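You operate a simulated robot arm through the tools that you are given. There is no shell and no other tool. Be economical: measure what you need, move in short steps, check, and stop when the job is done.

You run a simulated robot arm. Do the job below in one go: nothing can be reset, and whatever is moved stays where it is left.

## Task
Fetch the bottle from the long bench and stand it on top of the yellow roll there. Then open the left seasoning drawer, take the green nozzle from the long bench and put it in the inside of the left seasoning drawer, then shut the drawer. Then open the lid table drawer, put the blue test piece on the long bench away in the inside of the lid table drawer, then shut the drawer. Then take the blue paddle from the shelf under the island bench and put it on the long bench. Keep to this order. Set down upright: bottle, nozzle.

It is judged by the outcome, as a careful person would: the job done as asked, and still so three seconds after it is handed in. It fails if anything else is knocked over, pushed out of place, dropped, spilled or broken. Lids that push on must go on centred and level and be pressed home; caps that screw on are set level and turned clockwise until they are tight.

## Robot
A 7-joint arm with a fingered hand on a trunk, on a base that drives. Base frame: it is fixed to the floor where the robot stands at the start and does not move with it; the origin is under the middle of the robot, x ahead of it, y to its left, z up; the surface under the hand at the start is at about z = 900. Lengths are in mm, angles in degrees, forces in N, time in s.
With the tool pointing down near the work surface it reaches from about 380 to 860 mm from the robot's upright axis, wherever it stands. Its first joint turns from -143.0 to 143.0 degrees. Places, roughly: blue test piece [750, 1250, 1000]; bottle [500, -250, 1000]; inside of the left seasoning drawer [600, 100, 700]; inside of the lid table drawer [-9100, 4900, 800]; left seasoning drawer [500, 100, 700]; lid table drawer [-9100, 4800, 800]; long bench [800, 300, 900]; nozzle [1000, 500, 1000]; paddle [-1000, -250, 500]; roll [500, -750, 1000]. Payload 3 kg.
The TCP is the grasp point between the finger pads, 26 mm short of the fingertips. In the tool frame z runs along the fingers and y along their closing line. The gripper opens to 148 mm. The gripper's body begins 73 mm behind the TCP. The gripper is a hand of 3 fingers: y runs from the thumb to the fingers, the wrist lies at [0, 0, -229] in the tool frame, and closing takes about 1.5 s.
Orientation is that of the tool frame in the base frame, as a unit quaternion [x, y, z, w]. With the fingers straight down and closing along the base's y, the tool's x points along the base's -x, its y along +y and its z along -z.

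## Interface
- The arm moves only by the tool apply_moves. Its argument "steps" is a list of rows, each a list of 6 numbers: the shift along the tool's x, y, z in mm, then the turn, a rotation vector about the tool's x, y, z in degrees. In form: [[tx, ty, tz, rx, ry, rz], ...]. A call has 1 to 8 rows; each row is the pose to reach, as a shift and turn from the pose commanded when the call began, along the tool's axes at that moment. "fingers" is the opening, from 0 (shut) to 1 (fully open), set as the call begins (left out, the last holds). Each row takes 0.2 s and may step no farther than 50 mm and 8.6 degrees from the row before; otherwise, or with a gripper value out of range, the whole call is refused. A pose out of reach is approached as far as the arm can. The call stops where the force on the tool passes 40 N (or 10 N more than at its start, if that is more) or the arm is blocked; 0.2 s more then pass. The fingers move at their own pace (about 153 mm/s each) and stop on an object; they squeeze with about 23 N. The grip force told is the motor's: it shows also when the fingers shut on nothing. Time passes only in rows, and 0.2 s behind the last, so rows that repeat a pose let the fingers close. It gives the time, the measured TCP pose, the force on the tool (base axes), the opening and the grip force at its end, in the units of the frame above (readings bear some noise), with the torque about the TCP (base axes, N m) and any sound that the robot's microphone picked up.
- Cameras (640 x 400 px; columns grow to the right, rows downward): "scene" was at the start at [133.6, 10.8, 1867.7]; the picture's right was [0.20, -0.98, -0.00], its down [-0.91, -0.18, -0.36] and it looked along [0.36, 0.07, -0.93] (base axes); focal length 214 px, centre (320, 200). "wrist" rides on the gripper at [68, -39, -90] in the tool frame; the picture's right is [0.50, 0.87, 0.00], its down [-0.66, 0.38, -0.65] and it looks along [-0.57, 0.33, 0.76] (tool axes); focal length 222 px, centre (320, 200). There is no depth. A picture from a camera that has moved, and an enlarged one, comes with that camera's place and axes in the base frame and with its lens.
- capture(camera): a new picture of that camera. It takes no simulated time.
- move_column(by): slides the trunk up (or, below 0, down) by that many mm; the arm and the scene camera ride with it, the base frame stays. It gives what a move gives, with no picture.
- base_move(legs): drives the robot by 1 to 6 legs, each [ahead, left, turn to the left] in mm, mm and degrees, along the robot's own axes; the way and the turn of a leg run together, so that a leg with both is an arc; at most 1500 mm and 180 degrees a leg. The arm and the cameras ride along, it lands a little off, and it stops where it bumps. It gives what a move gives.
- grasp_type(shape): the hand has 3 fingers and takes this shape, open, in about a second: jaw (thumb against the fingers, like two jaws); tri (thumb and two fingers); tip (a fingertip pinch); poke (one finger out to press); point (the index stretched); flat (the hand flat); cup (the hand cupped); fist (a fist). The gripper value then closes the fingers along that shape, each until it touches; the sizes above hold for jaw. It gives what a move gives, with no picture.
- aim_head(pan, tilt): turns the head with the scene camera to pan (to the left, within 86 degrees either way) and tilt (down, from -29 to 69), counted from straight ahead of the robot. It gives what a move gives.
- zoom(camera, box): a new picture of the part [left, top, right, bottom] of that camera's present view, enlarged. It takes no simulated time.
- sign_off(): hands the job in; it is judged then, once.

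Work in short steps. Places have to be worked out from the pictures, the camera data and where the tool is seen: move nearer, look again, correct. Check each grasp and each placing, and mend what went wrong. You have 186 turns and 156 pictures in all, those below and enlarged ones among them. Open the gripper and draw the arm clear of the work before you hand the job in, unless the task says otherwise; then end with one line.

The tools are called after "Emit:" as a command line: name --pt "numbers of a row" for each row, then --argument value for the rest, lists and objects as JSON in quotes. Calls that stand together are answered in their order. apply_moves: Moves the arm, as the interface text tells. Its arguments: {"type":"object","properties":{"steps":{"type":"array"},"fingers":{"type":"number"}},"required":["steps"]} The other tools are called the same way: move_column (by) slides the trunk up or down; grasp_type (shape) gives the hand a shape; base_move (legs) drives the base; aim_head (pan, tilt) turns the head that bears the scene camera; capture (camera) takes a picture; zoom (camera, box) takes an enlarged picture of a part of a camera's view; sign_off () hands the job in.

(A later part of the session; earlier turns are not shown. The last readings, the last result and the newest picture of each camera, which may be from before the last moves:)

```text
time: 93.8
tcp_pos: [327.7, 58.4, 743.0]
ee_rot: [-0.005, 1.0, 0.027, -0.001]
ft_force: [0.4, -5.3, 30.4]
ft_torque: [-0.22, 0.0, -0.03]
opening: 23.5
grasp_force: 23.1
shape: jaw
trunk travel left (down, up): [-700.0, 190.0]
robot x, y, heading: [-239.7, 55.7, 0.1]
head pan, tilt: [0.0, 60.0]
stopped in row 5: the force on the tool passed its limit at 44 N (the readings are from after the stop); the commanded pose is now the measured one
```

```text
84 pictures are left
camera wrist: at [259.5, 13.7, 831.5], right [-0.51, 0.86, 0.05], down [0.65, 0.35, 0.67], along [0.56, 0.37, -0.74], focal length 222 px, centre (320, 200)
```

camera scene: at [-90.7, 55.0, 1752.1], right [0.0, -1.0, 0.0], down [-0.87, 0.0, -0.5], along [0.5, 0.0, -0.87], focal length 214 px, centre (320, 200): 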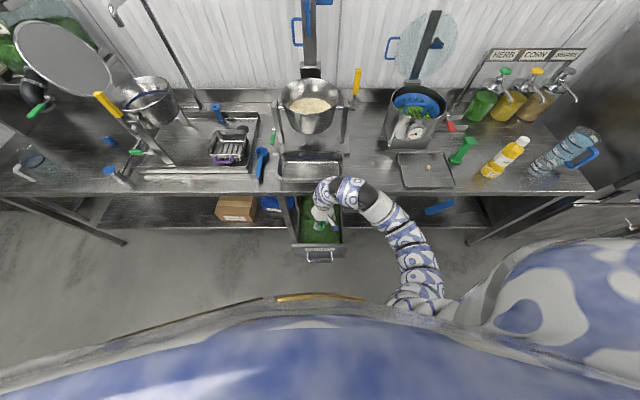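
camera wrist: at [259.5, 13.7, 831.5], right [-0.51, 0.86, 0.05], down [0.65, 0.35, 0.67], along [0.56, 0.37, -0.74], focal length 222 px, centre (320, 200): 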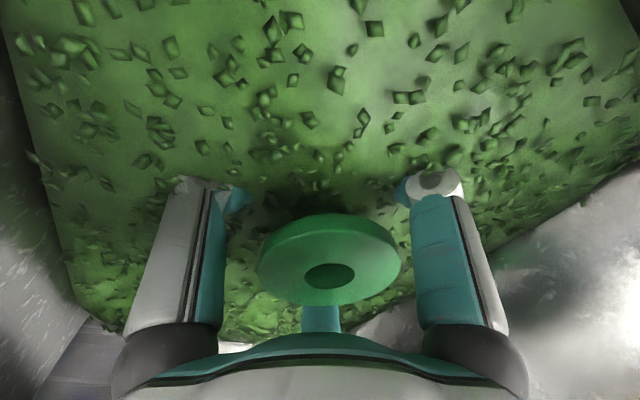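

Firm contact straight down (30 N): nozzle on the drawer floor, top well below the rim. I relax 4 mm, then open the fingers.

Emit:
apply_moves --pt "0 0 -2 0 0 0" --pt "0 0 -4 0 0 0"

Emit:
capture --camera "wrist"

```text
time: 94.4
tcp_pos: [326.0, 57.3, 744.3]
ee_rot: [-0.005, 1.0, 0.026, -0.004]
ft_force: [-0.4, -0.4, 8.9]
ft_torque: [-0.04, 0.0, -0.02]
opening: 23.1
grasp_force: 22.9
shape: jaw
trunk travel left (down, up): [-700.0, 190.0]
robot x, y, heading: [-238.2, 56.2, -0.2]
head pan, tilt: [0.0, 60.0]
```

```text
83 pictures are left
camera wrist: at [258.0, 13.5, 833.1], right [-0.51, 0.86, 0.05], down [0.66, 0.35, 0.67], along [0.56, 0.37, -0.74], focal length 222 px, centre (320, 200)
```

wrist: 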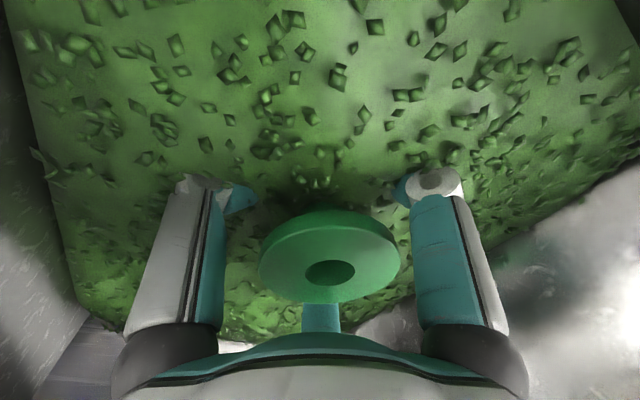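

Contact remains at 9 N with a small tilt; on release it should settle flat. I open the fingers and check.

Emit:
apply_moves --pt "0 0 0 0 0 0" --pt "0 0 0 0 0 0" --pt "0 0 0 0 0 0" --fingers 0.6

Emit:
capture --camera "wrist"

```text
time: 95.2
tcp_pos: [327.1, 58.0, 743.7]
ee_rot: [-0.004, 1.0, 0.027, -0.004]
ft_force: [-0.7, 0.2, -0.3]
ft_torque: [0.0, -0.02, 0.01]
opening: 88.2
grasp_force: 0.1
shape: jaw
trunk travel left (down, up): [-700.0, 190.0]
robot x, y, heading: [-237.9, 57.2, -0.0]
head pan, tilt: [0.0, 60.0]
```

```text
82 pictures are left
camera wrist: at [258.7, 13.4, 833.5], right [-0.51, 0.86, 0.05], down [0.66, 0.35, 0.67], along [0.56, 0.37, -0.74], focal length 222 px, centre (320, 200)
```

wrist: 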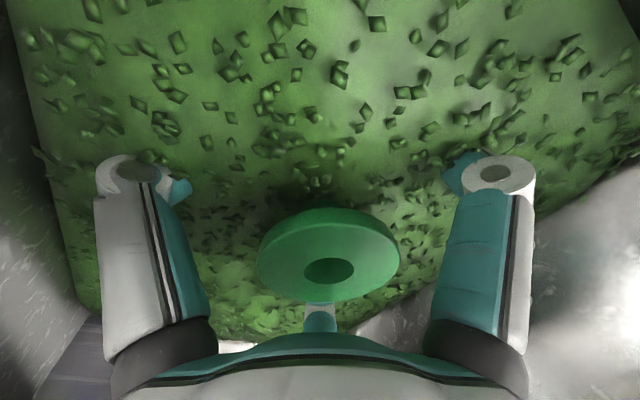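

It stands. I rise straight up and look again.

Emit:
apply_moves --pt "0 0 -15 0 0 0" --pt "0 0 -40 0 0 0" --pt "0 0 -80 0 0 0" --pt "0 0 -120 0 0 0" --pt "0 0 -160 0 0 0"

Emit:
capture --camera "wrist"

```text
time: 96.4
tcp_pos: [329.7, 48.4, 903.5]
ee_rot: [-0.004, 1.0, 0.026, -0.004]
ft_force: [-0.1, -0.4, 0.3]
ft_torque: [-0.03, -0.01, -0.02]
opening: 88.2
grasp_force: 0.0
shape: jaw
trunk travel left (down, up): [-700.0, 190.0]
robot x, y, heading: [-236.8, 51.3, 0.1]
head pan, tilt: [0.0, 60.0]
```

```text
81 pictures are left
camera wrist: at [260.8, 3.1, 990.8], right [-0.51, 0.86, 0.05], down [0.66, 0.35, 0.67], along [0.56, 0.37, -0.74], focal length 222 px, centre (320, 200)
```

wrist: 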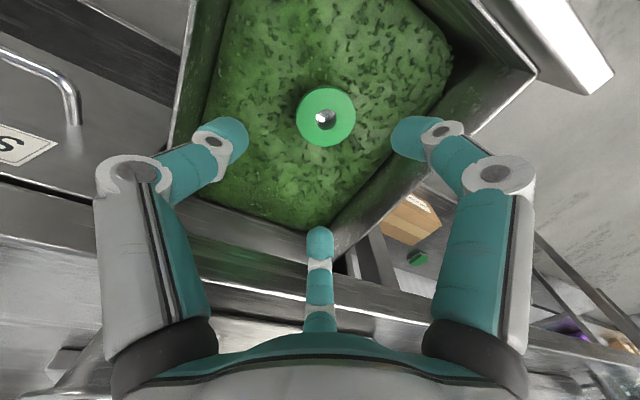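

Nozzle stands upright, below the rim. To shut the drawer I return to the right-hand stance used for opening; first the trunk goes up.

Emit:
move_column --by 190

Emit:
base_move --legs '[[0, -470, 0], [113, 0, 0]]'

```text
time: 98.4
tcp_pos: [329.2, 48.0, 1091.4]
ee_rot: [-0.004, 1.0, 0.027, -0.003]
ft_force: [-0.2, 0.2, 0.8]
ft_torque: [-0.01, 0.0, -0.02]
opening: 88.3
grasp_force: 0.0
shape: jaw
trunk travel left (down, up): [-890.0, 0.0]
robot x, y, heading: [-237.2, 53.4, -0.1]
head pan, tilt: [0.0, 60.0]
```

```text
time: 102.1
tcp_pos: [441.6, -426.7, 1091.3]
ee_rot: [-0.002, 1.0, 0.028, -0.005]
ft_force: [0.3, 0.8, -0.6]
ft_torque: [-0.01, 0.04, 0.02]
opening: 88.2
grasp_force: 0.1
shape: jaw
trunk travel left (down, up): [-890.0, 0.0]
robot x, y, heading: [-126.3, -420.2, -0.5]
head pan, tilt: [0.0, 60.0]
```

Swing the hand left around to in front of the drawer handle.

Emit:
apply_moves --pt "12 40 0 0 0 0" --pt "24 80 0 0 0 0" --pt "36 120 0 0 0 0" --pt "50 160 0 0 0 0" --pt "75 200 0 0 0 0" --pt "100 240 0 0 0 0" --pt "125 278 0 0 0 0" --pt "158 312 0 0 0 0" --fingers 1

Emit:
apply_moves --pt "34 33 0 0 0 0" --pt "67 65 0 0 0 0" --pt "105 85 0 0 0 0" --pt "145 102 0 0 0 0" --pt "185 115 0 0 0 0" --pt "220 122 0 0 0 0" --pt "255 127 0 0 0 0"

Emit:
capture --camera "wrist"

```text
time: 103.9
tcp_pos: [281.8, -114.7, 1110.2]
ee_rot: [-0.003, 1.0, 0.026, -0.003]
ft_force: [-0.6, 0.6, 0.5]
ft_torque: [0.01, 0.01, 0.03]
opening: 148.0
grasp_force: 0.0
shape: jaw
trunk travel left (down, up): [-890.0, 0.0]
robot x, y, heading: [-125.9, -416.7, -0.1]
head pan, tilt: [0.0, 60.0]
```

```text
time: 105.5
tcp_pos: [21.8, 8.3, 1120.4]
ee_rot: [-0.003, 1.0, 0.027, -0.004]
ft_force: [-0.3, 0.7, -0.4]
ft_torque: [-0.03, -0.04, 0.01]
opening: 147.8
grasp_force: 0.1
shape: jaw
trunk travel left (down, up): [-890.0, 0.0]
robot x, y, heading: [-125.2, -418.7, -0.5]
head pan, tilt: [0.0, 60.0]
```

```text
80 pictures are left
camera wrist: at [-45.5, -35.1, 1207.6], right [-0.5, 0.86, 0.05], down [0.66, 0.35, 0.67], along [0.56, 0.37, -0.74], focal length 222 px, centre (320, 200)
```

wrist: 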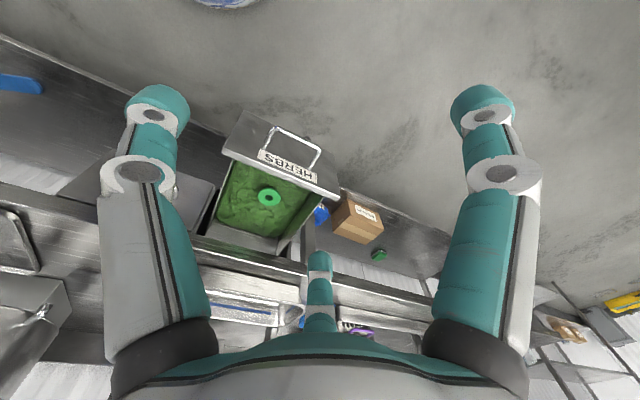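

Bar at x≈154, hand at x≈22: clear. I lower the trunk so the finger is at handle height.

Emit:
move_column --by -345

Emit:
apply_moves --pt "-20 0 0 0 0 0" --pt "-40 0 0 0 0 0" --pt "-60 0 0 0 0 0" --pt "-85 0 0 0 0 0" --pt "-110 0 0 0 0 0"

Emit:
capture --camera "wrist"

```text
time: 108.8
tcp_pos: [24.7, 8.2, 774.0]
ee_rot: [-0.003, 1.0, 0.026, -0.003]
ft_force: [-0.3, -0.8, 0.3]
ft_torque: [0.03, 0.03, -0.02]
opening: 148.0
grasp_force: 0.2
shape: jaw
trunk travel left (down, up): [-545.0, 345.0]
robot x, y, heading: [-124.9, -415.3, -0.3]
head pan, tilt: [0.0, 60.0]
```

```text
time: 110.0
tcp_pos: [133.1, 9.4, 773.6]
ee_rot: [-0.002, 1.0, 0.027, -0.004]
ft_force: [0.3, -0.1, -1.0]
ft_torque: [0.01, -0.02, -0.01]
opening: 147.9
grasp_force: 0.1
shape: jaw
trunk travel left (down, up): [-545.0, 345.0]
robot x, y, heading: [-125.0, -415.6, -0.1]
head pan, tilt: [0.0, 60.0]
```

```text
79 pictures are left
camera wrist: at [65.2, -34.1, 862.0], right [-0.5, 0.86, 0.05], down [0.66, 0.35, 0.67], along [0.56, 0.37, -0.74], focal length 222 px, centre (320, 200)
```

wrist: 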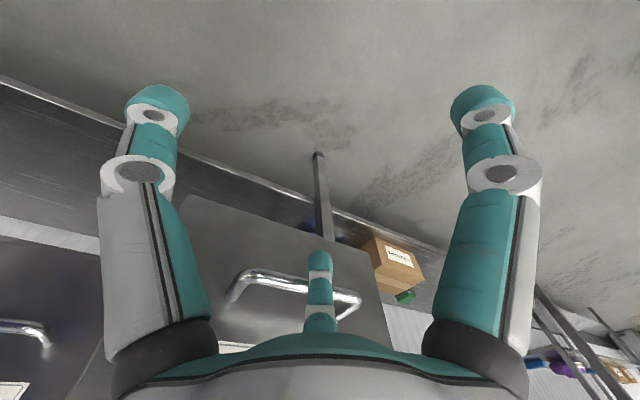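

The finger pushes the bar. I continue slowly to close.

Emit:
apply_moves --pt "-20 0 0 0 0 0" --pt "-40 0 0 0 0 0" --pt "-60 0 0 0 0 0" --pt "-80 0 0 0 0 0" --pt "-100 0 0 0 0 0" --pt "-120 0 0 0 0 0" --pt "-140 0 0 0 0 0"

Emit:
apply_moves --pt "-10 0 0 0 0 0" --pt "-20 0 0 0 0 0" --pt "-28 0 0 0 0 0" --pt "-35 0 0 0 0 0"

Emit:
capture --camera "wrist"

```text
time: 111.6
tcp_pos: [275.4, 10.0, 772.2]
ee_rot: [-0.002, 1.0, 0.027, -0.003]
ft_force: [-0.2, -0.2, 0.6]
ft_torque: [0.02, -0.01, 0.02]
opening: 148.0
grasp_force: 0.0
shape: jaw
trunk travel left (down, up): [-545.0, 345.0]
robot x, y, heading: [-125.0, -413.7, -0.5]
head pan, tilt: [0.0, 60.0]
```

```text
time: 112.6
tcp_pos: [310.4, 10.8, 770.5]
ee_rot: [-0.003, 1.0, 0.026, -0.003]
ft_force: [0.0, -0.4, 0.4]
ft_torque: [0.01, 0.02, -0.01]
opening: 147.9
grasp_force: 0.1
shape: jaw
trunk travel left (down, up): [-545.0, 345.0]
robot x, y, heading: [-122.0, -419.3, -0.3]
head pan, tilt: [0.0, 60.0]
```

```text
78 pictures are left
camera wrist: at [241.1, -33.8, 859.5], right [-0.5, 0.86, 0.05], down [0.66, 0.35, 0.67], along [0.56, 0.37, -0.74], focal length 222 px, centre (320, 200)
```

wrist: 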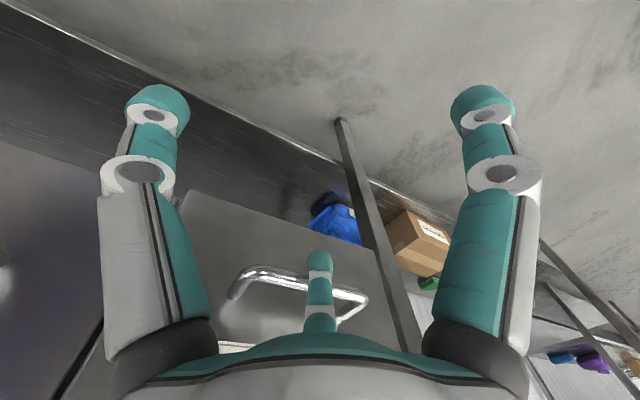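

Continue until it stops against its seat.

Emit:
apply_moves --pt "-5 0 0 0 0 0" --pt "-10 0 0 0 0 0" --pt "-15 0 0 0 0 0" --pt "-20 0 0 0 0 0" --pt "-25 0 0 0 0 0" --pt "-30 0 0 0 0 0"

Emit:
capture --camera "wrist"

```text
time: 114.0
tcp_pos: [336.1, 11.2, 772.2]
ee_rot: [-0.004, 1.0, 0.027, -0.004]
ft_force: [-9.4, -2.4, 6.1]
ft_torque: [0.21, -0.4, 0.33]
opening: 147.6
grasp_force: 0.1
shape: jaw
trunk travel left (down, up): [-545.0, 345.0]
robot x, y, heading: [-123.9, -419.2, -0.6]
head pan, tilt: [0.0, 60.0]
```

```text
77 pictures are left
camera wrist: at [268.9, -33.1, 861.5], right [-0.51, 0.86, 0.05], down [0.66, 0.35, 0.67], along [0.56, 0.37, -0.74], focal length 222 px, centre (320, 200)
```

wrist: 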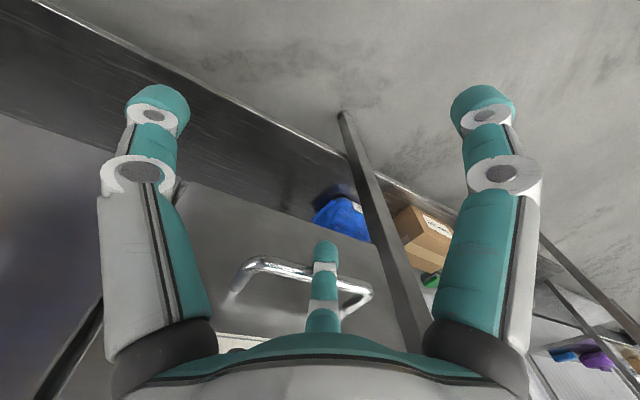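

It seats with ~10 N. I back off, raise and check the drawer front against its neighbour.

Emit:
apply_moves --pt "30 0 0 0 0 0" --pt "70 0 0 0 0 0" --pt "110 0 0 0 0 0"

Emit:
move_column --by 345

Emit:
aim_head --pan 35 --tilt 50

Emit:
capture --camera "scene"

Emit:
capture --camera "wrist"

```text
time: 114.8
tcp_pos: [228.8, 9.7, 771.4]
ee_rot: [-0.002, 1.0, 0.027, -0.004]
ft_force: [0.1, 0.0, -0.4]
ft_torque: [-0.01, -0.07, 0.0]
opening: 147.9
grasp_force: 0.2
shape: jaw
trunk travel left (down, up): [-545.0, 345.0]
robot x, y, heading: [-125.7, -417.9, -0.3]
head pan, tilt: [0.0, 60.0]
```

```text
time: 118.2
tcp_pos: [229.8, 8.4, 1117.3]
ee_rot: [-0.003, 1.0, 0.028, -0.004]
ft_force: [0.1, 0.3, -0.2]
ft_torque: [-0.01, 0.02, -0.02]
opening: 147.9
grasp_force: 0.0
shape: jaw
trunk travel left (down, up): [-890.0, 0.0]
robot x, y, heading: [-127.4, -417.1, -0.5]
head pan, tilt: [0.0, 60.0]
```

```text
time: 119.2
tcp_pos: [228.8, 10.8, 1117.8]
ee_rot: [-0.003, 1.0, 0.027, -0.003]
ft_force: [0.1, 0.3, 0.2]
ft_torque: [-0.01, 0.02, 0.01]
opening: 148.0
grasp_force: 0.1
shape: jaw
trunk travel left (down, up): [-890.0, 0.0]
robot x, y, heading: [-125.4, -418.4, -0.5]
head pan, tilt: [35.0, 50.0]
```

```text
76 pictures are left
camera scene: at [16.7, -374.1, 1954.6], right [0.57, -0.82, 0.0], down [-0.63, -0.44, -0.64], along [0.53, 0.37, -0.77], focal length 214 px, centre (320, 200)
```

scene: 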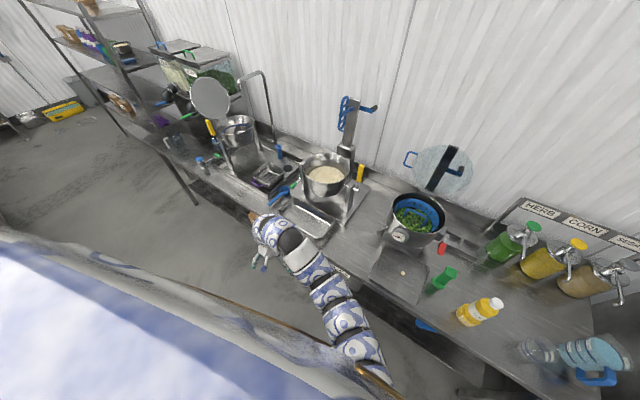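

```text
75 pictures are left
camera wrist: at [160.6, -34.0, 1205.8], right [-0.5, 0.86, 0.05], down [0.66, 0.35, 0.67], along [0.56, 0.37, -0.74], focal length 222 px, centre (320, 200)
```

wrist: 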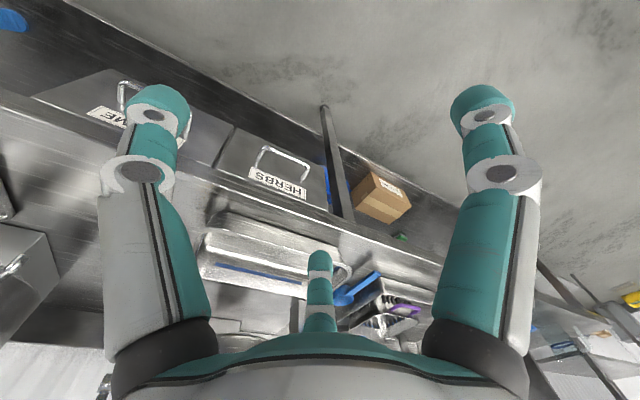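

The drawer is flush. Next is the lid table, ~9 m away. I tuck the hand in front of the robot, then turn left to survey the way.

Emit:
apply_moves --pt "-20 -42 0 0 0 0" --pt "-40 -85 0 0 0 0" --pt "-60 -128 0 0 0 0" --pt "-75 -172 0 0 0 0" --pt "-85 -217 0 0 0 0" --pt "-90 -263 0 0 0 0" --pt "-90 -310 0 0 0 0" --pt "-90 -357 0 0 0 0"

Emit:
base_move --legs '[[-60, 800, 0], [0, 0, 90]]'

Emit:
aim_head --pan 0 --tilt 20

Emit:
capture --camera "scene"

```text
time: 121.0
tcp_pos: [320.4, -346.4, 1095.1]
ee_rot: [-0.003, 1.0, 0.027, -0.004]
ft_force: [-0.1, 0.6, 0.1]
ft_torque: [0.0, 0.0, 0.03]
opening: 148.1
grasp_force: 0.1
shape: jaw
trunk travel left (down, up): [-890.0, 0.0]
robot x, y, heading: [-124.4, -416.9, -0.0]
head pan, tilt: [35.0, 50.0]
```

```text
time: 129.2
tcp_pos: [-249.5, 830.5, 1094.7]
ee_rot: [-0.707, 0.707, 0.017, -0.021]
ft_force: [0.1, -0.5, 0.8]
ft_torque: [-0.01, -0.01, -0.01]
opening: 147.8
grasp_force: 0.1
shape: jaw
trunk travel left (down, up): [-890.0, 0.0]
robot x, y, heading: [-176.6, 382.4, 89.5]
head pan, tilt: [35.0, 50.0]
```

```text
time: 130.2
tcp_pos: [-249.7, 831.0, 1094.6]
ee_rot: [0.707, -0.706, -0.016, 0.022]
ft_force: [0.4, -0.6, -0.5]
ft_torque: [0.02, 0.04, 0.03]
opening: 147.6
grasp_force: 0.0
shape: jaw
trunk travel left (down, up): [-890.0, 0.0]
robot x, y, heading: [-180.8, 385.0, 89.7]
head pan, tilt: [0.0, 20.0]
```

```text
74 pictures are left
camera scene: at [-178.1, 557.4, 2000.2], right [1.0, -0.01, 0.0], down [0.0, -0.34, -0.94], along [0.01, 0.94, -0.34], focal length 214 px, centre (320, 200)
```

scene: 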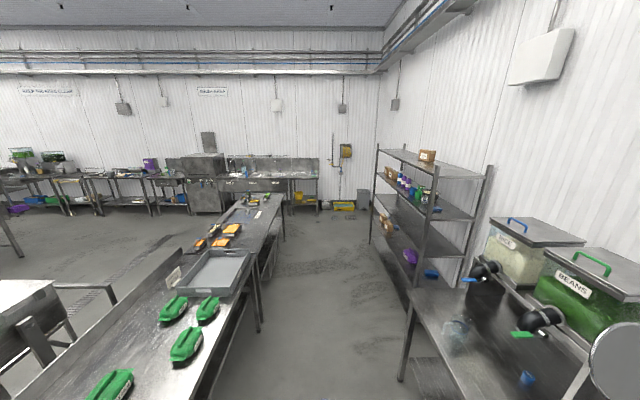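

A long table with green clips runs along the left; the lid table lies far left along the back wall. I zoom to study the corridor at its end.

Emit:
zoom --camera "scene" --box '[160, 130, 400, 280]'

Emit:
zoom --camera "scene" --box '[0, 120, 240, 270]'

```text
2.67 times, centred on (280, 205) of scene
camera zoom: at [-178.1, 557.4, 2000.2], right [1.0, -0.01, 0.0], down [0.0, -0.34, -0.94], along [0.01, 0.94, -0.34], focal length 572 px, centre (427, 187)
```

zoom: 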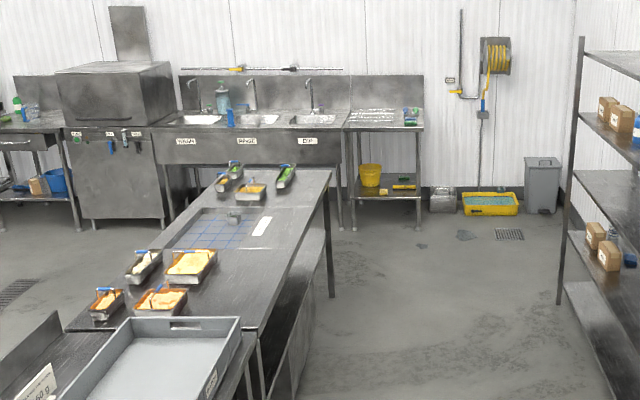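

```text
2.67 times, centred on (120, 195) of scene
camera zoom: at [-178.1, 557.4, 2000.2], right [1.0, -0.01, 0.0], down [0.0, -0.34, -0.94], along [0.01, 0.94, -0.34], focal length 572 px, centre (853, 213)
```

zoom: 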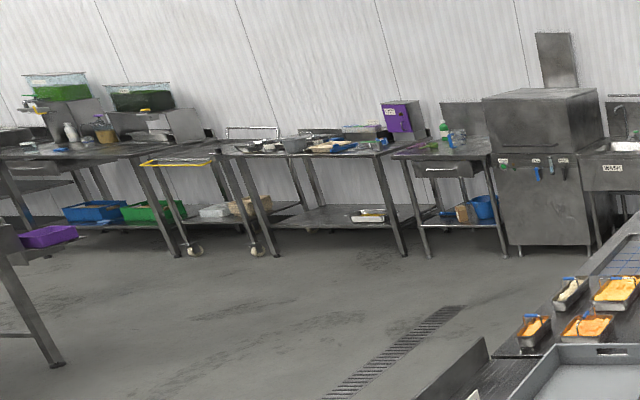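

Corridor between island end (y≈3920) and wall benches (y≈5000) is about 1 m wide. I drive up the aisle to y≈4400, turn left, and look.

Emit:
base_move --legs '[[1500, 0, 0], [1500, 0, 0], [1050, 0, 0], [0, 0, 90]]'

Emit:
capture --camera "scene"

```text
time: 153.5
tcp_pos: [-667.8, 4385.4, 1095.7]
ee_rot: [1.0, 0.006, 0.004, 0.026]
ft_force: [-0.2, -0.7, -0.5]
ft_torque: [0.01, 0.0, -0.02]
opening: 147.9
grasp_force: 0.0
shape: jaw
trunk travel left (down, up): [-890.0, 0.0]
robot x, y, heading: [-221.8, 4456.3, -180.0]
head pan, tilt: [0.0, 20.0]
```

```text
71 pictures are left
camera scene: at [-398.1, 4460.7, 2000.2], right [0.0, 1.0, 0.0], down [0.34, 0.0, -0.94], along [-0.94, 0.0, -0.34], focal length 214 px, centre (320, 200)
```

scene: 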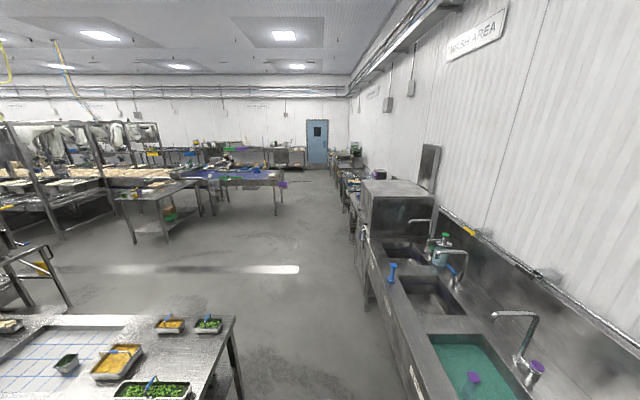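

The corridor is clear; I drift slightly left to y≈4400 and drive 4.5 m ahead, then look.

Emit:
base_move --legs '[[1500, 55, 0], [1500, 0, 0], [1500, 0, 0]]'

Emit:
capture --camera "scene"

Emit:
zoom --camera "scene" --box '[280, 110, 440, 210]'

```text
refused: leg 1 is longer than a leg can be; nothing moved
```

```text
70 pictures are left
camera scene: at [-398.1, 4460.7, 2000.2], right [0.0, 1.0, 0.0], down [0.34, 0.0, -0.94], along [-0.94, 0.0, -0.34], focal length 214 px, centre (320, 200)
```

scene: 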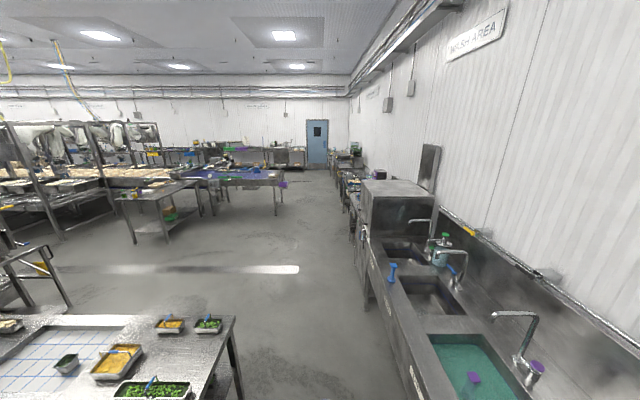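

```text
4.00 times, centred on (360, 160) of scene
camera zoom: at [-398.1, 4460.7, 2000.2], right [0.0, 1.0, 0.0], down [0.34, 0.0, -0.94], along [-0.94, 0.0, -0.34], focal length 858 px, centre (160, 360)
```

zoom: 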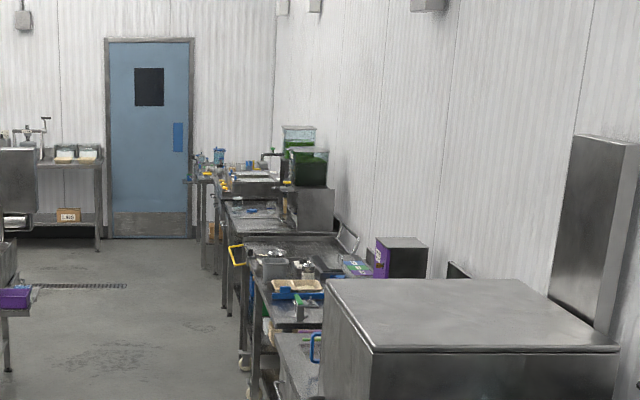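

Leg slightly too long; I shorten it.

Emit:
base_move --legs '[[1480, 55, 0], [1500, 0, 0], [1500, 0, 0], [1500, 0, 0], [1000, 0, 0]]'

Emit:
capture --camera "scene"

```text
time: 185.3
tcp_pos: [-7286.1, 4718.8, 1091.7]
ee_rot: [0.994, -0.101, 0.003, 0.027]
ft_force: [0.0, -1.1, 0.4]
ft_torque: [0.04, -0.06, 0.01]
opening: 148.0
grasp_force: 0.1
shape: jaw
trunk travel left (down, up): [-890.0, 0.0]
robot x, y, heading: [-6835.9, 4701.5, 167.7]
head pan, tilt: [0.0, 20.0]
stopped in leg 5: the robot was blocked; the commanded pose is now the measured one
```

```text
68 pictures are left
camera scene: at [-7009.0, 4732.0, 1999.8], right [0.21, 0.98, 0.0], down [0.34, -0.07, -0.94], along [-0.92, 0.2, -0.34], focal length 214 px, centre (320, 200)
```

scene: 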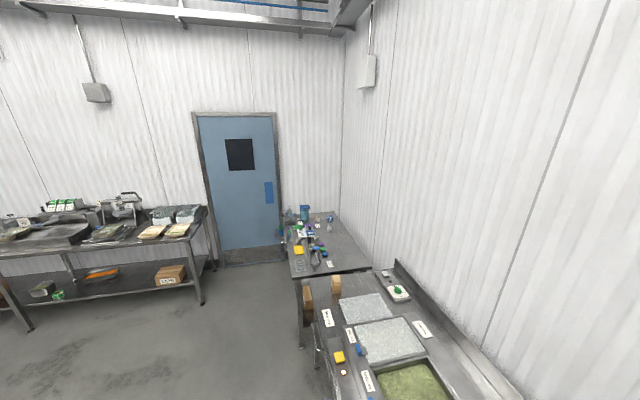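

The robot strayed right and was blocked. I look at what is beside it.

Emit:
aim_head --pan -70 --tilt 50

Emit:
capture --camera "scene"

Emit:
capture --camera "wrist"

```text
time: 186.7
tcp_pos: [-7284.4, 4720.1, 1094.2]
ee_rot: [0.994, -0.101, 0.001, 0.027]
ft_force: [0.2, -0.5, -0.6]
ft_torque: [0.02, -0.05, 0.02]
opening: 147.9
grasp_force: 0.0
shape: jaw
trunk travel left (down, up): [-890.0, 0.0]
robot x, y, heading: [-6833.5, 4699.9, 168.2]
head pan, tilt: [-70.0, 50.0]
```

```text
67 pictures are left
camera scene: at [-6923.7, 4791.4, 1954.7], right [0.99, 0.14, 0.0], down [0.11, -0.76, -0.64], along [-0.09, 0.64, -0.77], focal length 214 px, centre (320, 200)
```

scene: 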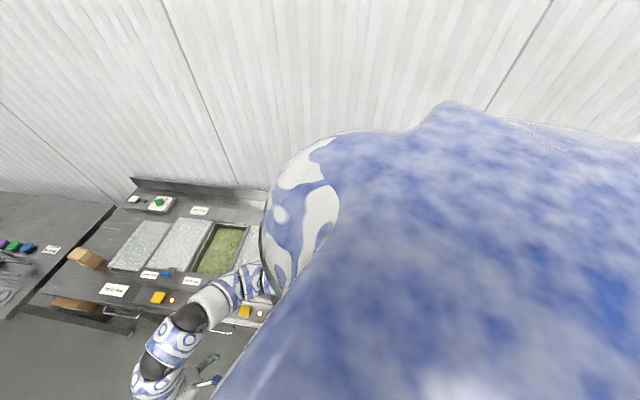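

```text
66 pictures are left
camera wrist: at [-7212.2, 4748.8, 1182.9], right [0.32, -0.95, 0.05], down [-0.72, -0.2, 0.67], along [-0.62, -0.25, -0.74], focal length 222 px, centre (320, 200)
```

wrist: 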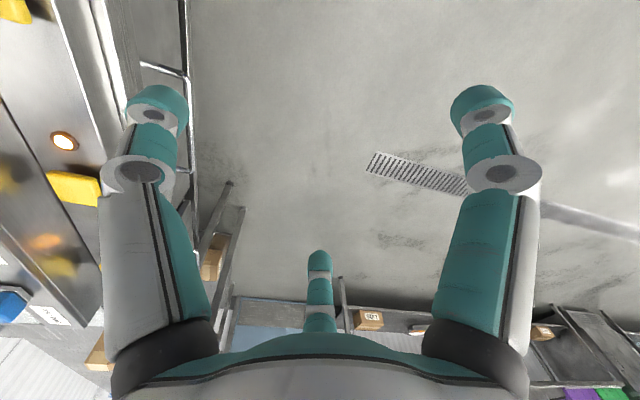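

I move sideways away from the bench and realign the heading.

Emit:
base_move --legs '[[0, 350, 0], [0, 0, 12]]'

Emit:
aim_head --pan -80 --tilt 35

Emit:
capture --camera "scene"

```text
time: 189.7
tcp_pos: [-7351.2, 4294.0, 1094.7]
ee_rot: [1.0, 0.003, 0.005, 0.026]
ft_force: [-0.4, 1.3, -0.5]
ft_torque: [0.01, 0.01, -0.02]
opening: 148.0
grasp_force: 0.1
shape: jaw
trunk travel left (down, up): [-890.0, 0.0]
robot x, y, heading: [-6905.9, 4363.2, 179.6]
head pan, tilt: [-70.0, 50.0]
```

```text
time: 190.5
tcp_pos: [-7350.3, 4294.7, 1094.5]
ee_rot: [1.0, 0.001, 0.005, 0.026]
ft_force: [0.0, 0.5, 0.1]
ft_torque: [0.06, 0.01, -0.01]
opening: 147.7
grasp_force: 0.0
shape: jaw
trunk travel left (down, up): [-890.0, 0.0]
robot x, y, heading: [-6904.8, 4365.6, 180.3]
head pan, tilt: [-80.0, 35.0]
```

```text
65 pictures are left
camera scene: at [-7001.4, 4452.7, 1976.3], right [0.99, 0.17, 0.0], down [0.1, -0.57, -0.82], along [-0.14, 0.81, -0.57], focal length 214 px, centre (320, 200)
```

scene: 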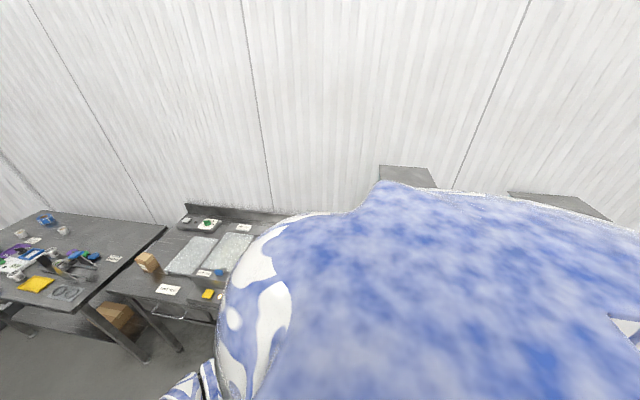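

Nothing appears disturbed. The lid table is the next one (front y≈4815, x -8250…). I drive 2 m ahead and turn to face it.

Emit:
base_move --legs '[[1000, 0, 0], [900, 0, 0], [0, 0, -90]]'

Emit:
aim_head --pan 0 --tilt 55

Emit:
capture --camera "scene"

```text
time: 203.8
tcp_pos: [-8908.0, 4786.3, 1094.2]
ee_rot: [0.728, -0.685, -0.014, 0.022]
ft_force: [-0.3, -0.7, 0.4]
ft_torque: [-0.02, 0.01, -0.02]
opening: 148.1
grasp_force: 0.1
shape: jaw
trunk travel left (down, up): [-890.0, 0.0]
robot x, y, heading: [-8809.7, 4343.9, 93.0]
head pan, tilt: [-80.0, 35.0]
```

```text
time: 205.3
tcp_pos: [-8908.6, 4786.8, 1094.5]
ee_rot: [0.728, -0.685, -0.015, 0.023]
ft_force: [0.0, 0.6, -1.0]
ft_torque: [-0.02, -0.01, 0.03]
opening: 148.0
grasp_force: 0.0
shape: jaw
trunk travel left (down, up): [-890.0, 0.0]
robot x, y, heading: [-8812.4, 4344.3, 93.0]
head pan, tilt: [0.0, 55.0]
```

```text
64 pictures are left
camera scene: at [-8820.3, 4497.4, 1948.2], right [1.0, 0.05, 0.0], down [0.04, -0.82, -0.57], along [-0.03, 0.57, -0.82], focal length 214 px, centre (320, 200)
```

scene: 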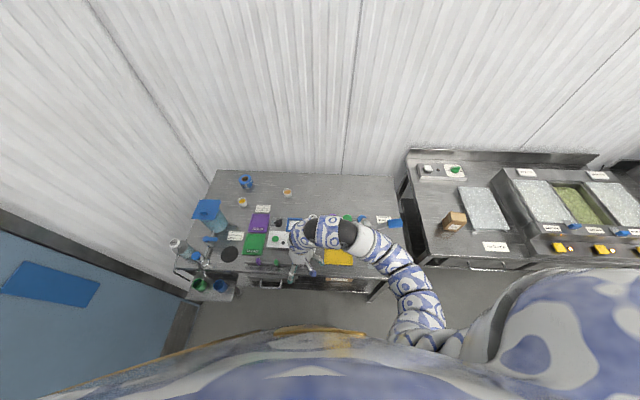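

I back off 100 mm and swing the hand to the right to uncover the drawer.

Emit:
base_move --legs '[[-100, 0, -3]]'

Emit:
apply_moves --pt "0 -45 0 0 0 0" --pt "0 -90 0 0 0 0" --pt "0 -135 0 0 0 0" --pt "0 -180 0 0 0 0" --pt "0 -225 0 0 0 0" --pt "0 -270 0 0 0 0" --pt "0 -315 0 0 0 0"

Emit:
capture --camera "scene"

Emit:
zoom --camera "scene" --box '[200, 190, 400, 315]'

```text
time: 206.5
tcp_pos: [-8882.7, 4688.0, 1094.7]
ee_rot: [0.71, -0.704, -0.015, 0.022]
ft_force: [-0.2, -0.2, 0.0]
ft_torque: [0.05, 0.0, 0.0]
opening: 148.0
grasp_force: 0.1
shape: jaw
trunk travel left (down, up): [-890.0, 0.0]
robot x, y, heading: [-8810.5, 4245.4, 89.8]
head pan, tilt: [0.0, 55.0]
```

```text
time: 208.1
tcp_pos: [-8566.8, 4699.8, 1073.1]
ee_rot: [0.711, -0.703, -0.015, 0.024]
ft_force: [0.2, 0.6, 0.4]
ft_torque: [0.0, 0.03, -0.01]
opening: 148.2
grasp_force: 0.0
shape: jaw
out of reach, approached as far as the arm can: row 3, 4, 5, 6, 7
trunk travel left (down, up): [-890.0, 0.0]
robot x, y, heading: [-8811.2, 4243.4, 89.8]
head pan, tilt: [0.0, 55.0]
```

```text
63 pictures are left
camera scene: at [-8808.9, 4395.3, 1948.2], right [1.0, 0.0, 0.0], down [0.0, -0.82, -0.57], along [0.0, 0.57, -0.82], focal length 214 px, centre (320, 200)
```

scene: 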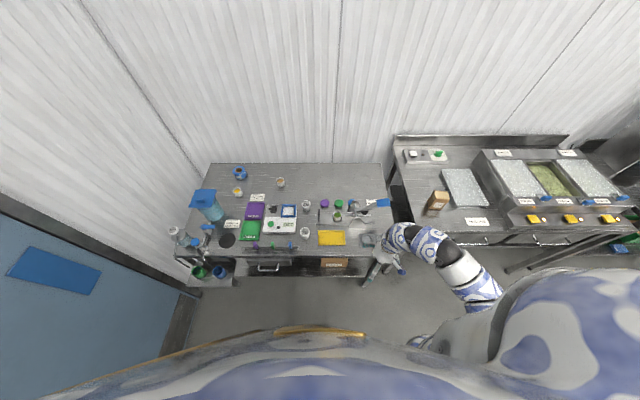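

```text
3.20 times, centred on (300, 252) of scene
camera zoom: at [-8808.9, 4395.3, 1948.2], right [1.0, 0.0, 0.0], down [0.0, -0.82, -0.57], along [0.0, 0.57, -0.82], focal length 686 px, centre (384, 32)
```

zoom: 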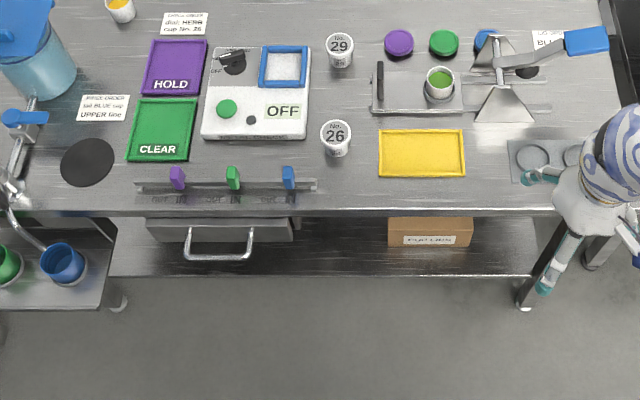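

Handle bar ≈ (-9085, 4741, ~800). I take the same stance as before: 470 mm to the right of the handle, and swing the hand left in front of it.

Emit:
base_move --legs '[[-30, -195, 0.3]]'

Emit:
apply_moves --pt "10 45 0 0 0 0" --pt "20 90 0 0 0 0" --pt "20 138 0 0 0 0" --pt "20 186 0 0 0 0" --pt "20 234 0 0 0 0" --pt "20 282 0 0 0 0" --pt "20 330 0 0 0 0" --pt "20 378 0 0 0 0"

Emit:
apply_moves --pt "0 48 0 0 0 0" --pt "0 96 0 0 0 0" --pt "0 144 0 0 0 0" --pt "0 192 0 0 0 0" --pt "0 240 0 0 0 0" --pt "0 288 0 0 0 0"

Emit:
capture --camera "wrist"

```text
time: 209.7
tcp_pos: [-8370.0, 4673.4, 1072.2]
ee_rot: [0.713, -0.701, -0.015, 0.024]
ft_force: [-0.1, 0.7, -0.1]
ft_torque: [0.01, 0.03, -0.02]
opening: 148.1
grasp_force: 0.0
shape: jaw
trunk travel left (down, up): [-890.0, 0.0]
robot x, y, heading: [-8609.9, 4212.8, 90.4]
head pan, tilt: [0.0, 55.0]
```

```text
time: 211.5
tcp_pos: [-8750.3, 4647.5, 1090.8]
ee_rot: [0.713, -0.701, -0.013, 0.023]
ft_force: [-0.7, -0.8, 0.2]
ft_torque: [-0.01, -0.03, 0.03]
opening: 148.0
grasp_force: 0.0
shape: jaw
out of reach, approached as far as the arm can: row 1, 2, 3, 4
trunk travel left (down, up): [-890.0, 0.0]
robot x, y, heading: [-8607.9, 4215.6, 90.3]
head pan, tilt: [0.0, 55.0]
```

```text
time: 212.9
tcp_pos: [-9038.7, 4641.3, 1112.6]
ee_rot: [0.713, -0.701, -0.014, 0.023]
ft_force: [0.4, 0.0, -0.4]
ft_torque: [-0.02, 0.01, -0.01]
opening: 147.9
grasp_force: 0.1
shape: jaw
trunk travel left (down, up): [-890.0, 0.0]
robot x, y, heading: [-8610.5, 4214.7, 90.5]
head pan, tilt: [0.0, 55.0]
```

```text
61 pictures are left
camera wrist: at [-8995.6, 4575.0, 1200.5], right [-0.86, -0.52, 0.05], down [-0.36, 0.66, 0.66], along [-0.38, 0.55, -0.75], focal length 222 px, centre (320, 200)
```

wrist: 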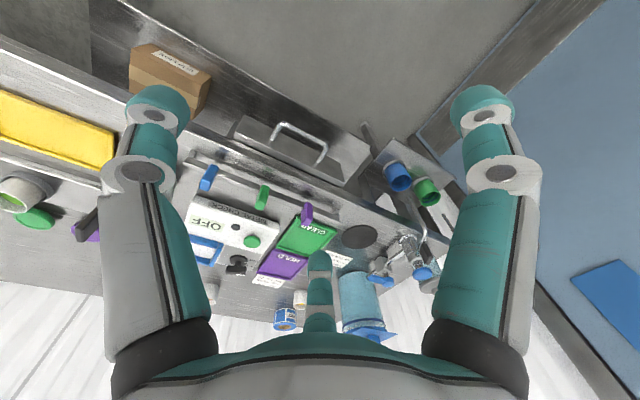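

Bar ≈ (-9085, 4742, ~805). I lower 200 mm in front of the table and re-measure.

Emit:
move_column --by -200

Emit:
capture --camera "wrist"

```text
time: 215.1
tcp_pos: [-9036.2, 4640.4, 911.7]
ee_rot: [0.713, -0.701, -0.015, 0.024]
ft_force: [0.3, 0.0, 0.5]
ft_torque: [0.0, 0.0, 0.05]
opening: 148.1
grasp_force: 0.0
shape: jaw
trunk travel left (down, up): [-690.0, 200.0]
robot x, y, heading: [-8611.2, 4211.7, 90.6]
head pan, tilt: [0.0, 55.0]
```

```text
60 pictures are left
camera wrist: at [-8994.0, 4575.4, 1000.9], right [-0.86, -0.51, 0.05], down [-0.35, 0.66, 0.67], along [-0.38, 0.55, -0.74], focal length 222 px, centre (320, 200)
```

wrist: 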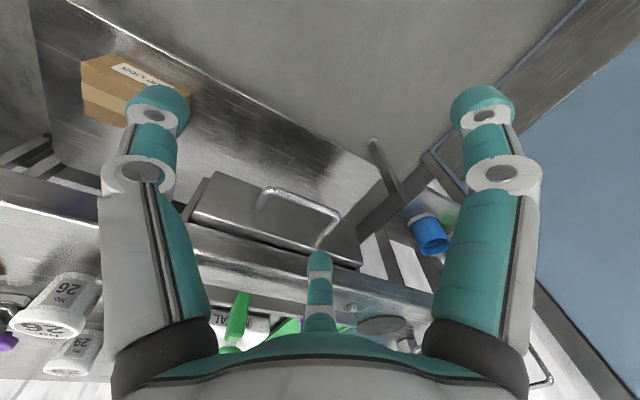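

Refined bar ≈ (-9082, 4744, 789). I position the front finger over the gap and lower it behind the bar.

Emit:
apply_moves --pt "-27 2 0 0 0 0" --pt "-54 3 0 0 0 0" --pt "-54 3 30 0 0 0" --pt "-54 3 65 0 0 0"

Emit:
capture --camera "wrist"

```text
time: 216.1
tcp_pos: [-9044.8, 4693.8, 846.3]
ee_rot: [0.713, -0.701, -0.014, 0.024]
ft_force: [0.1, 0.4, 0.5]
ft_torque: [0.02, -0.03, 0.01]
opening: 148.2
grasp_force: 0.0
shape: jaw
trunk travel left (down, up): [-690.0, 200.0]
robot x, y, heading: [-8610.8, 4218.4, 90.8]
head pan, tilt: [0.0, 55.0]
```

```text
59 pictures are left
camera wrist: at [-9001.7, 4628.0, 934.3], right [-0.86, -0.52, 0.05], down [-0.35, 0.66, 0.67], along [-0.38, 0.55, -0.74], focal length 222 px, centre (320, 200)
```

wrist: 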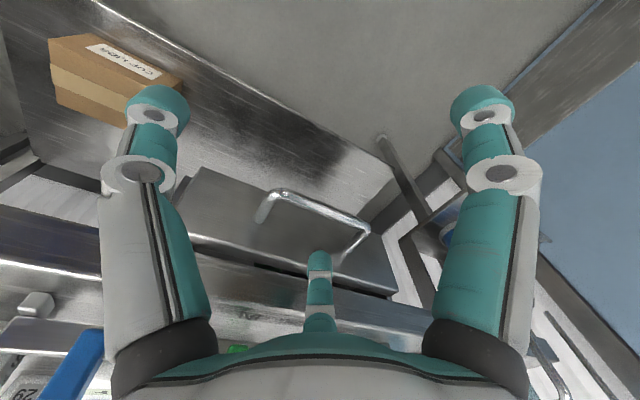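

Same geometry as at the first drawer. I lower 57 mm.

Emit:
apply_moves --pt "0 0 20 0 0 0" --pt "0 0 40 0 0 0" --pt "0 0 56 0 0 0"

Emit:
capture --camera "wrist"

```text
time: 216.9
tcp_pos: [-9049.0, 4694.2, 791.1]
ee_rot: [0.713, -0.7, -0.015, 0.024]
ft_force: [-0.6, 0.5, 0.7]
ft_torque: [0.01, -0.01, -0.01]
opening: 147.8
grasp_force: 0.2
shape: jaw
trunk travel left (down, up): [-690.0, 200.0]
robot x, y, heading: [-8610.9, 4214.4, 90.6]
head pan, tilt: [0.0, 55.0]
```

```text
58 pictures are left
camera wrist: at [-9005.7, 4627.7, 879.7], right [-0.86, -0.51, 0.05], down [-0.35, 0.66, 0.67], along [-0.38, 0.55, -0.74], focal length 222 px, centre (320, 200)
```

wrist: 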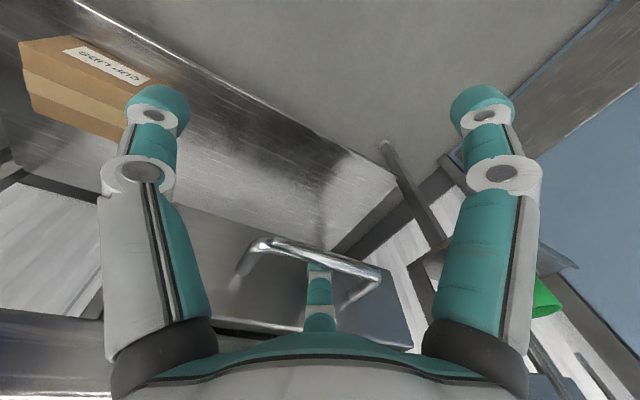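

The finger is hooked behind the bar. I pull the drawer open about 230 mm.

Emit:
apply_moves --pt "15 0 0 0 0 0" --pt "30 0 0 0 0 0" --pt "50 0 0 0 0 0" --pt "70 0 0 0 0 0" --pt "90 0 0 0 0 0" --pt "110 0 0 0 0 0" --pt "135 0 0 0 0 0" --pt "160 0 0 0 0 0"

Emit:
apply_moves --pt "20 0 0 0 0 0" --pt "40 0 0 0 0 0" --pt "60 0 0 0 0 0" --pt "80 0 0 0 0 0" --pt "95 0 0 0 0 0"

Emit:
capture --camera "wrist"

```text
time: 218.7
tcp_pos: [-9046.6, 4533.6, 794.7]
ee_rot: [0.713, -0.7, -0.016, 0.024]
ft_force: [-0.5, -0.2, -0.1]
ft_torque: [0.04, 0.02, -0.01]
opening: 148.3
grasp_force: 0.0
shape: jaw
trunk travel left (down, up): [-690.0, 200.0]
robot x, y, heading: [-8613.6, 4215.8, 90.5]
head pan, tilt: [0.0, 55.0]
```

```text
time: 219.9
tcp_pos: [-9043.7, 4438.3, 794.4]
ee_rot: [0.713, -0.701, -0.015, 0.023]
ft_force: [0.3, -0.7, 0.6]
ft_torque: [-0.01, -0.01, -0.02]
opening: 148.2
grasp_force: 0.0
shape: jaw
trunk travel left (down, up): [-690.0, 200.0]
robot x, y, heading: [-8609.1, 4214.8, 90.3]
head pan, tilt: [0.0, 55.0]
```

```text
57 pictures are left
camera wrist: at [-9000.7, 4371.9, 882.6], right [-0.86, -0.52, 0.05], down [-0.35, 0.66, 0.67], along [-0.38, 0.55, -0.74], focal length 222 px, centre (320, 200)
```

wrist: 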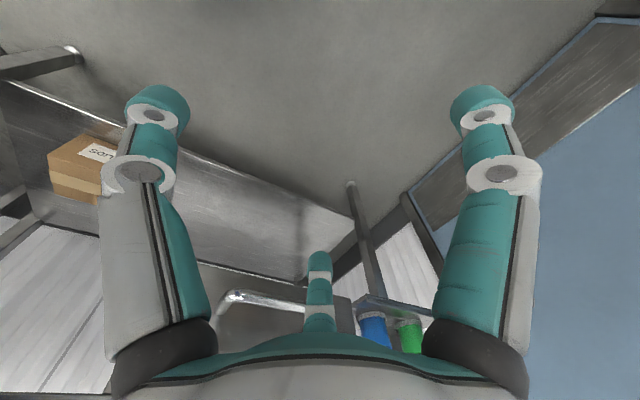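

The finger seems to have slipped out at the drawer's stop. I raise the hand and look at how far it is open.

Emit:
move_column --by 200

Emit:
capture --camera "wrist"

Emit:
aim_head --pan 40 --tilt 55

Emit:
capture --camera "scene"

```text
time: 222.0
tcp_pos: [-9044.5, 4438.8, 993.1]
ee_rot: [0.713, -0.701, -0.014, 0.023]
ft_force: [0.3, 0.3, 0.0]
ft_torque: [0.0, 0.0, 0.01]
opening: 148.2
grasp_force: 0.1
shape: jaw
trunk travel left (down, up): [-890.0, 0.0]
robot x, y, heading: [-8609.8, 4215.7, 90.6]
head pan, tilt: [0.0, 55.0]
```

```text
56 pictures are left
camera wrist: at [-9000.5, 4372.9, 1082.4], right [-0.86, -0.51, 0.05], down [-0.35, 0.66, 0.67], along [-0.38, 0.55, -0.74], focal length 222 px, centre (320, 200)
```

wrist: 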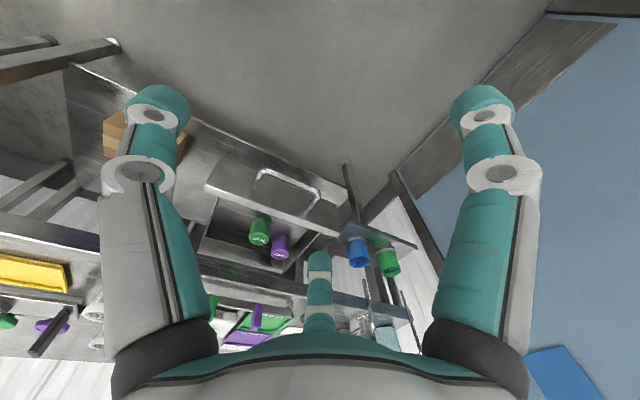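

```text
time: 223.1
tcp_pos: [-9043.4, 4439.2, 992.8]
ee_rot: [0.712, -0.701, -0.016, 0.023]
ft_force: [0.5, -0.3, -0.3]
ft_torque: [-0.01, -0.01, -0.02]
opening: 148.3
grasp_force: 0.0
shape: jaw
trunk travel left (down, up): [-890.0, 0.0]
robot x, y, heading: [-8608.7, 4214.0, 90.3]
head pan, tilt: [40.0, 55.0]
```

```text
55 pictures are left
camera scene: at [-8658.7, 4349.6, 1948.1], right [0.76, 0.65, 0.0], down [0.53, -0.62, -0.57], along [-0.37, 0.44, -0.82], focal length 214 px, centre (320, 200)
```

scene: 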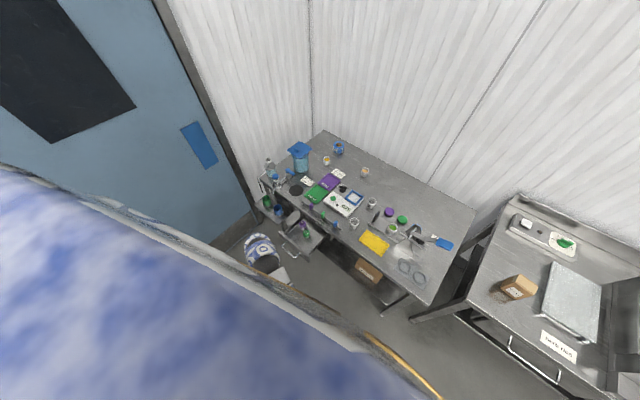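

The drawer is open ~155 mm with two other test pieces standing inside; the right front part is free. I tuck the arm ahead, and drive back to fetch the blue test piece.

Emit:
apply_moves --pt "0 0 -45 0 0 0" --pt "-10 -30 -80 0 0 0" --pt "-30 -75 -90 0 0 0" --pt "-55 -117 -90 0 0 0" --pt "-85 -157 -90 0 0 0" --pt "-115 -197 -90 0 0 0" --pt "-140 -240 -90 0 0 0" --pt "-160 -285 -90 0 0 0"

Emit:
base_move --legs '[[0, 0, -90], [1400, 100, 0], [1400, 0, 0]]'

```text
refused: row 3 steps farther than a row can; nothing moved
```

```text
time: 240.5
tcp_pos: [-5581.0, 4818.0, 994.5]
ee_rot: [-0.022, 0.999, 0.027, -0.006]
ft_force: [0.0, 0.4, -0.4]
ft_torque: [0.0, -0.01, -0.01]
opening: 148.2
grasp_force: 0.0
shape: jaw
trunk travel left (down, up): [-890.0, 0.0]
robot x, y, heading: [-5793.9, 4378.2, 1.8]
head pan, tilt: [40.0, 55.0]
```

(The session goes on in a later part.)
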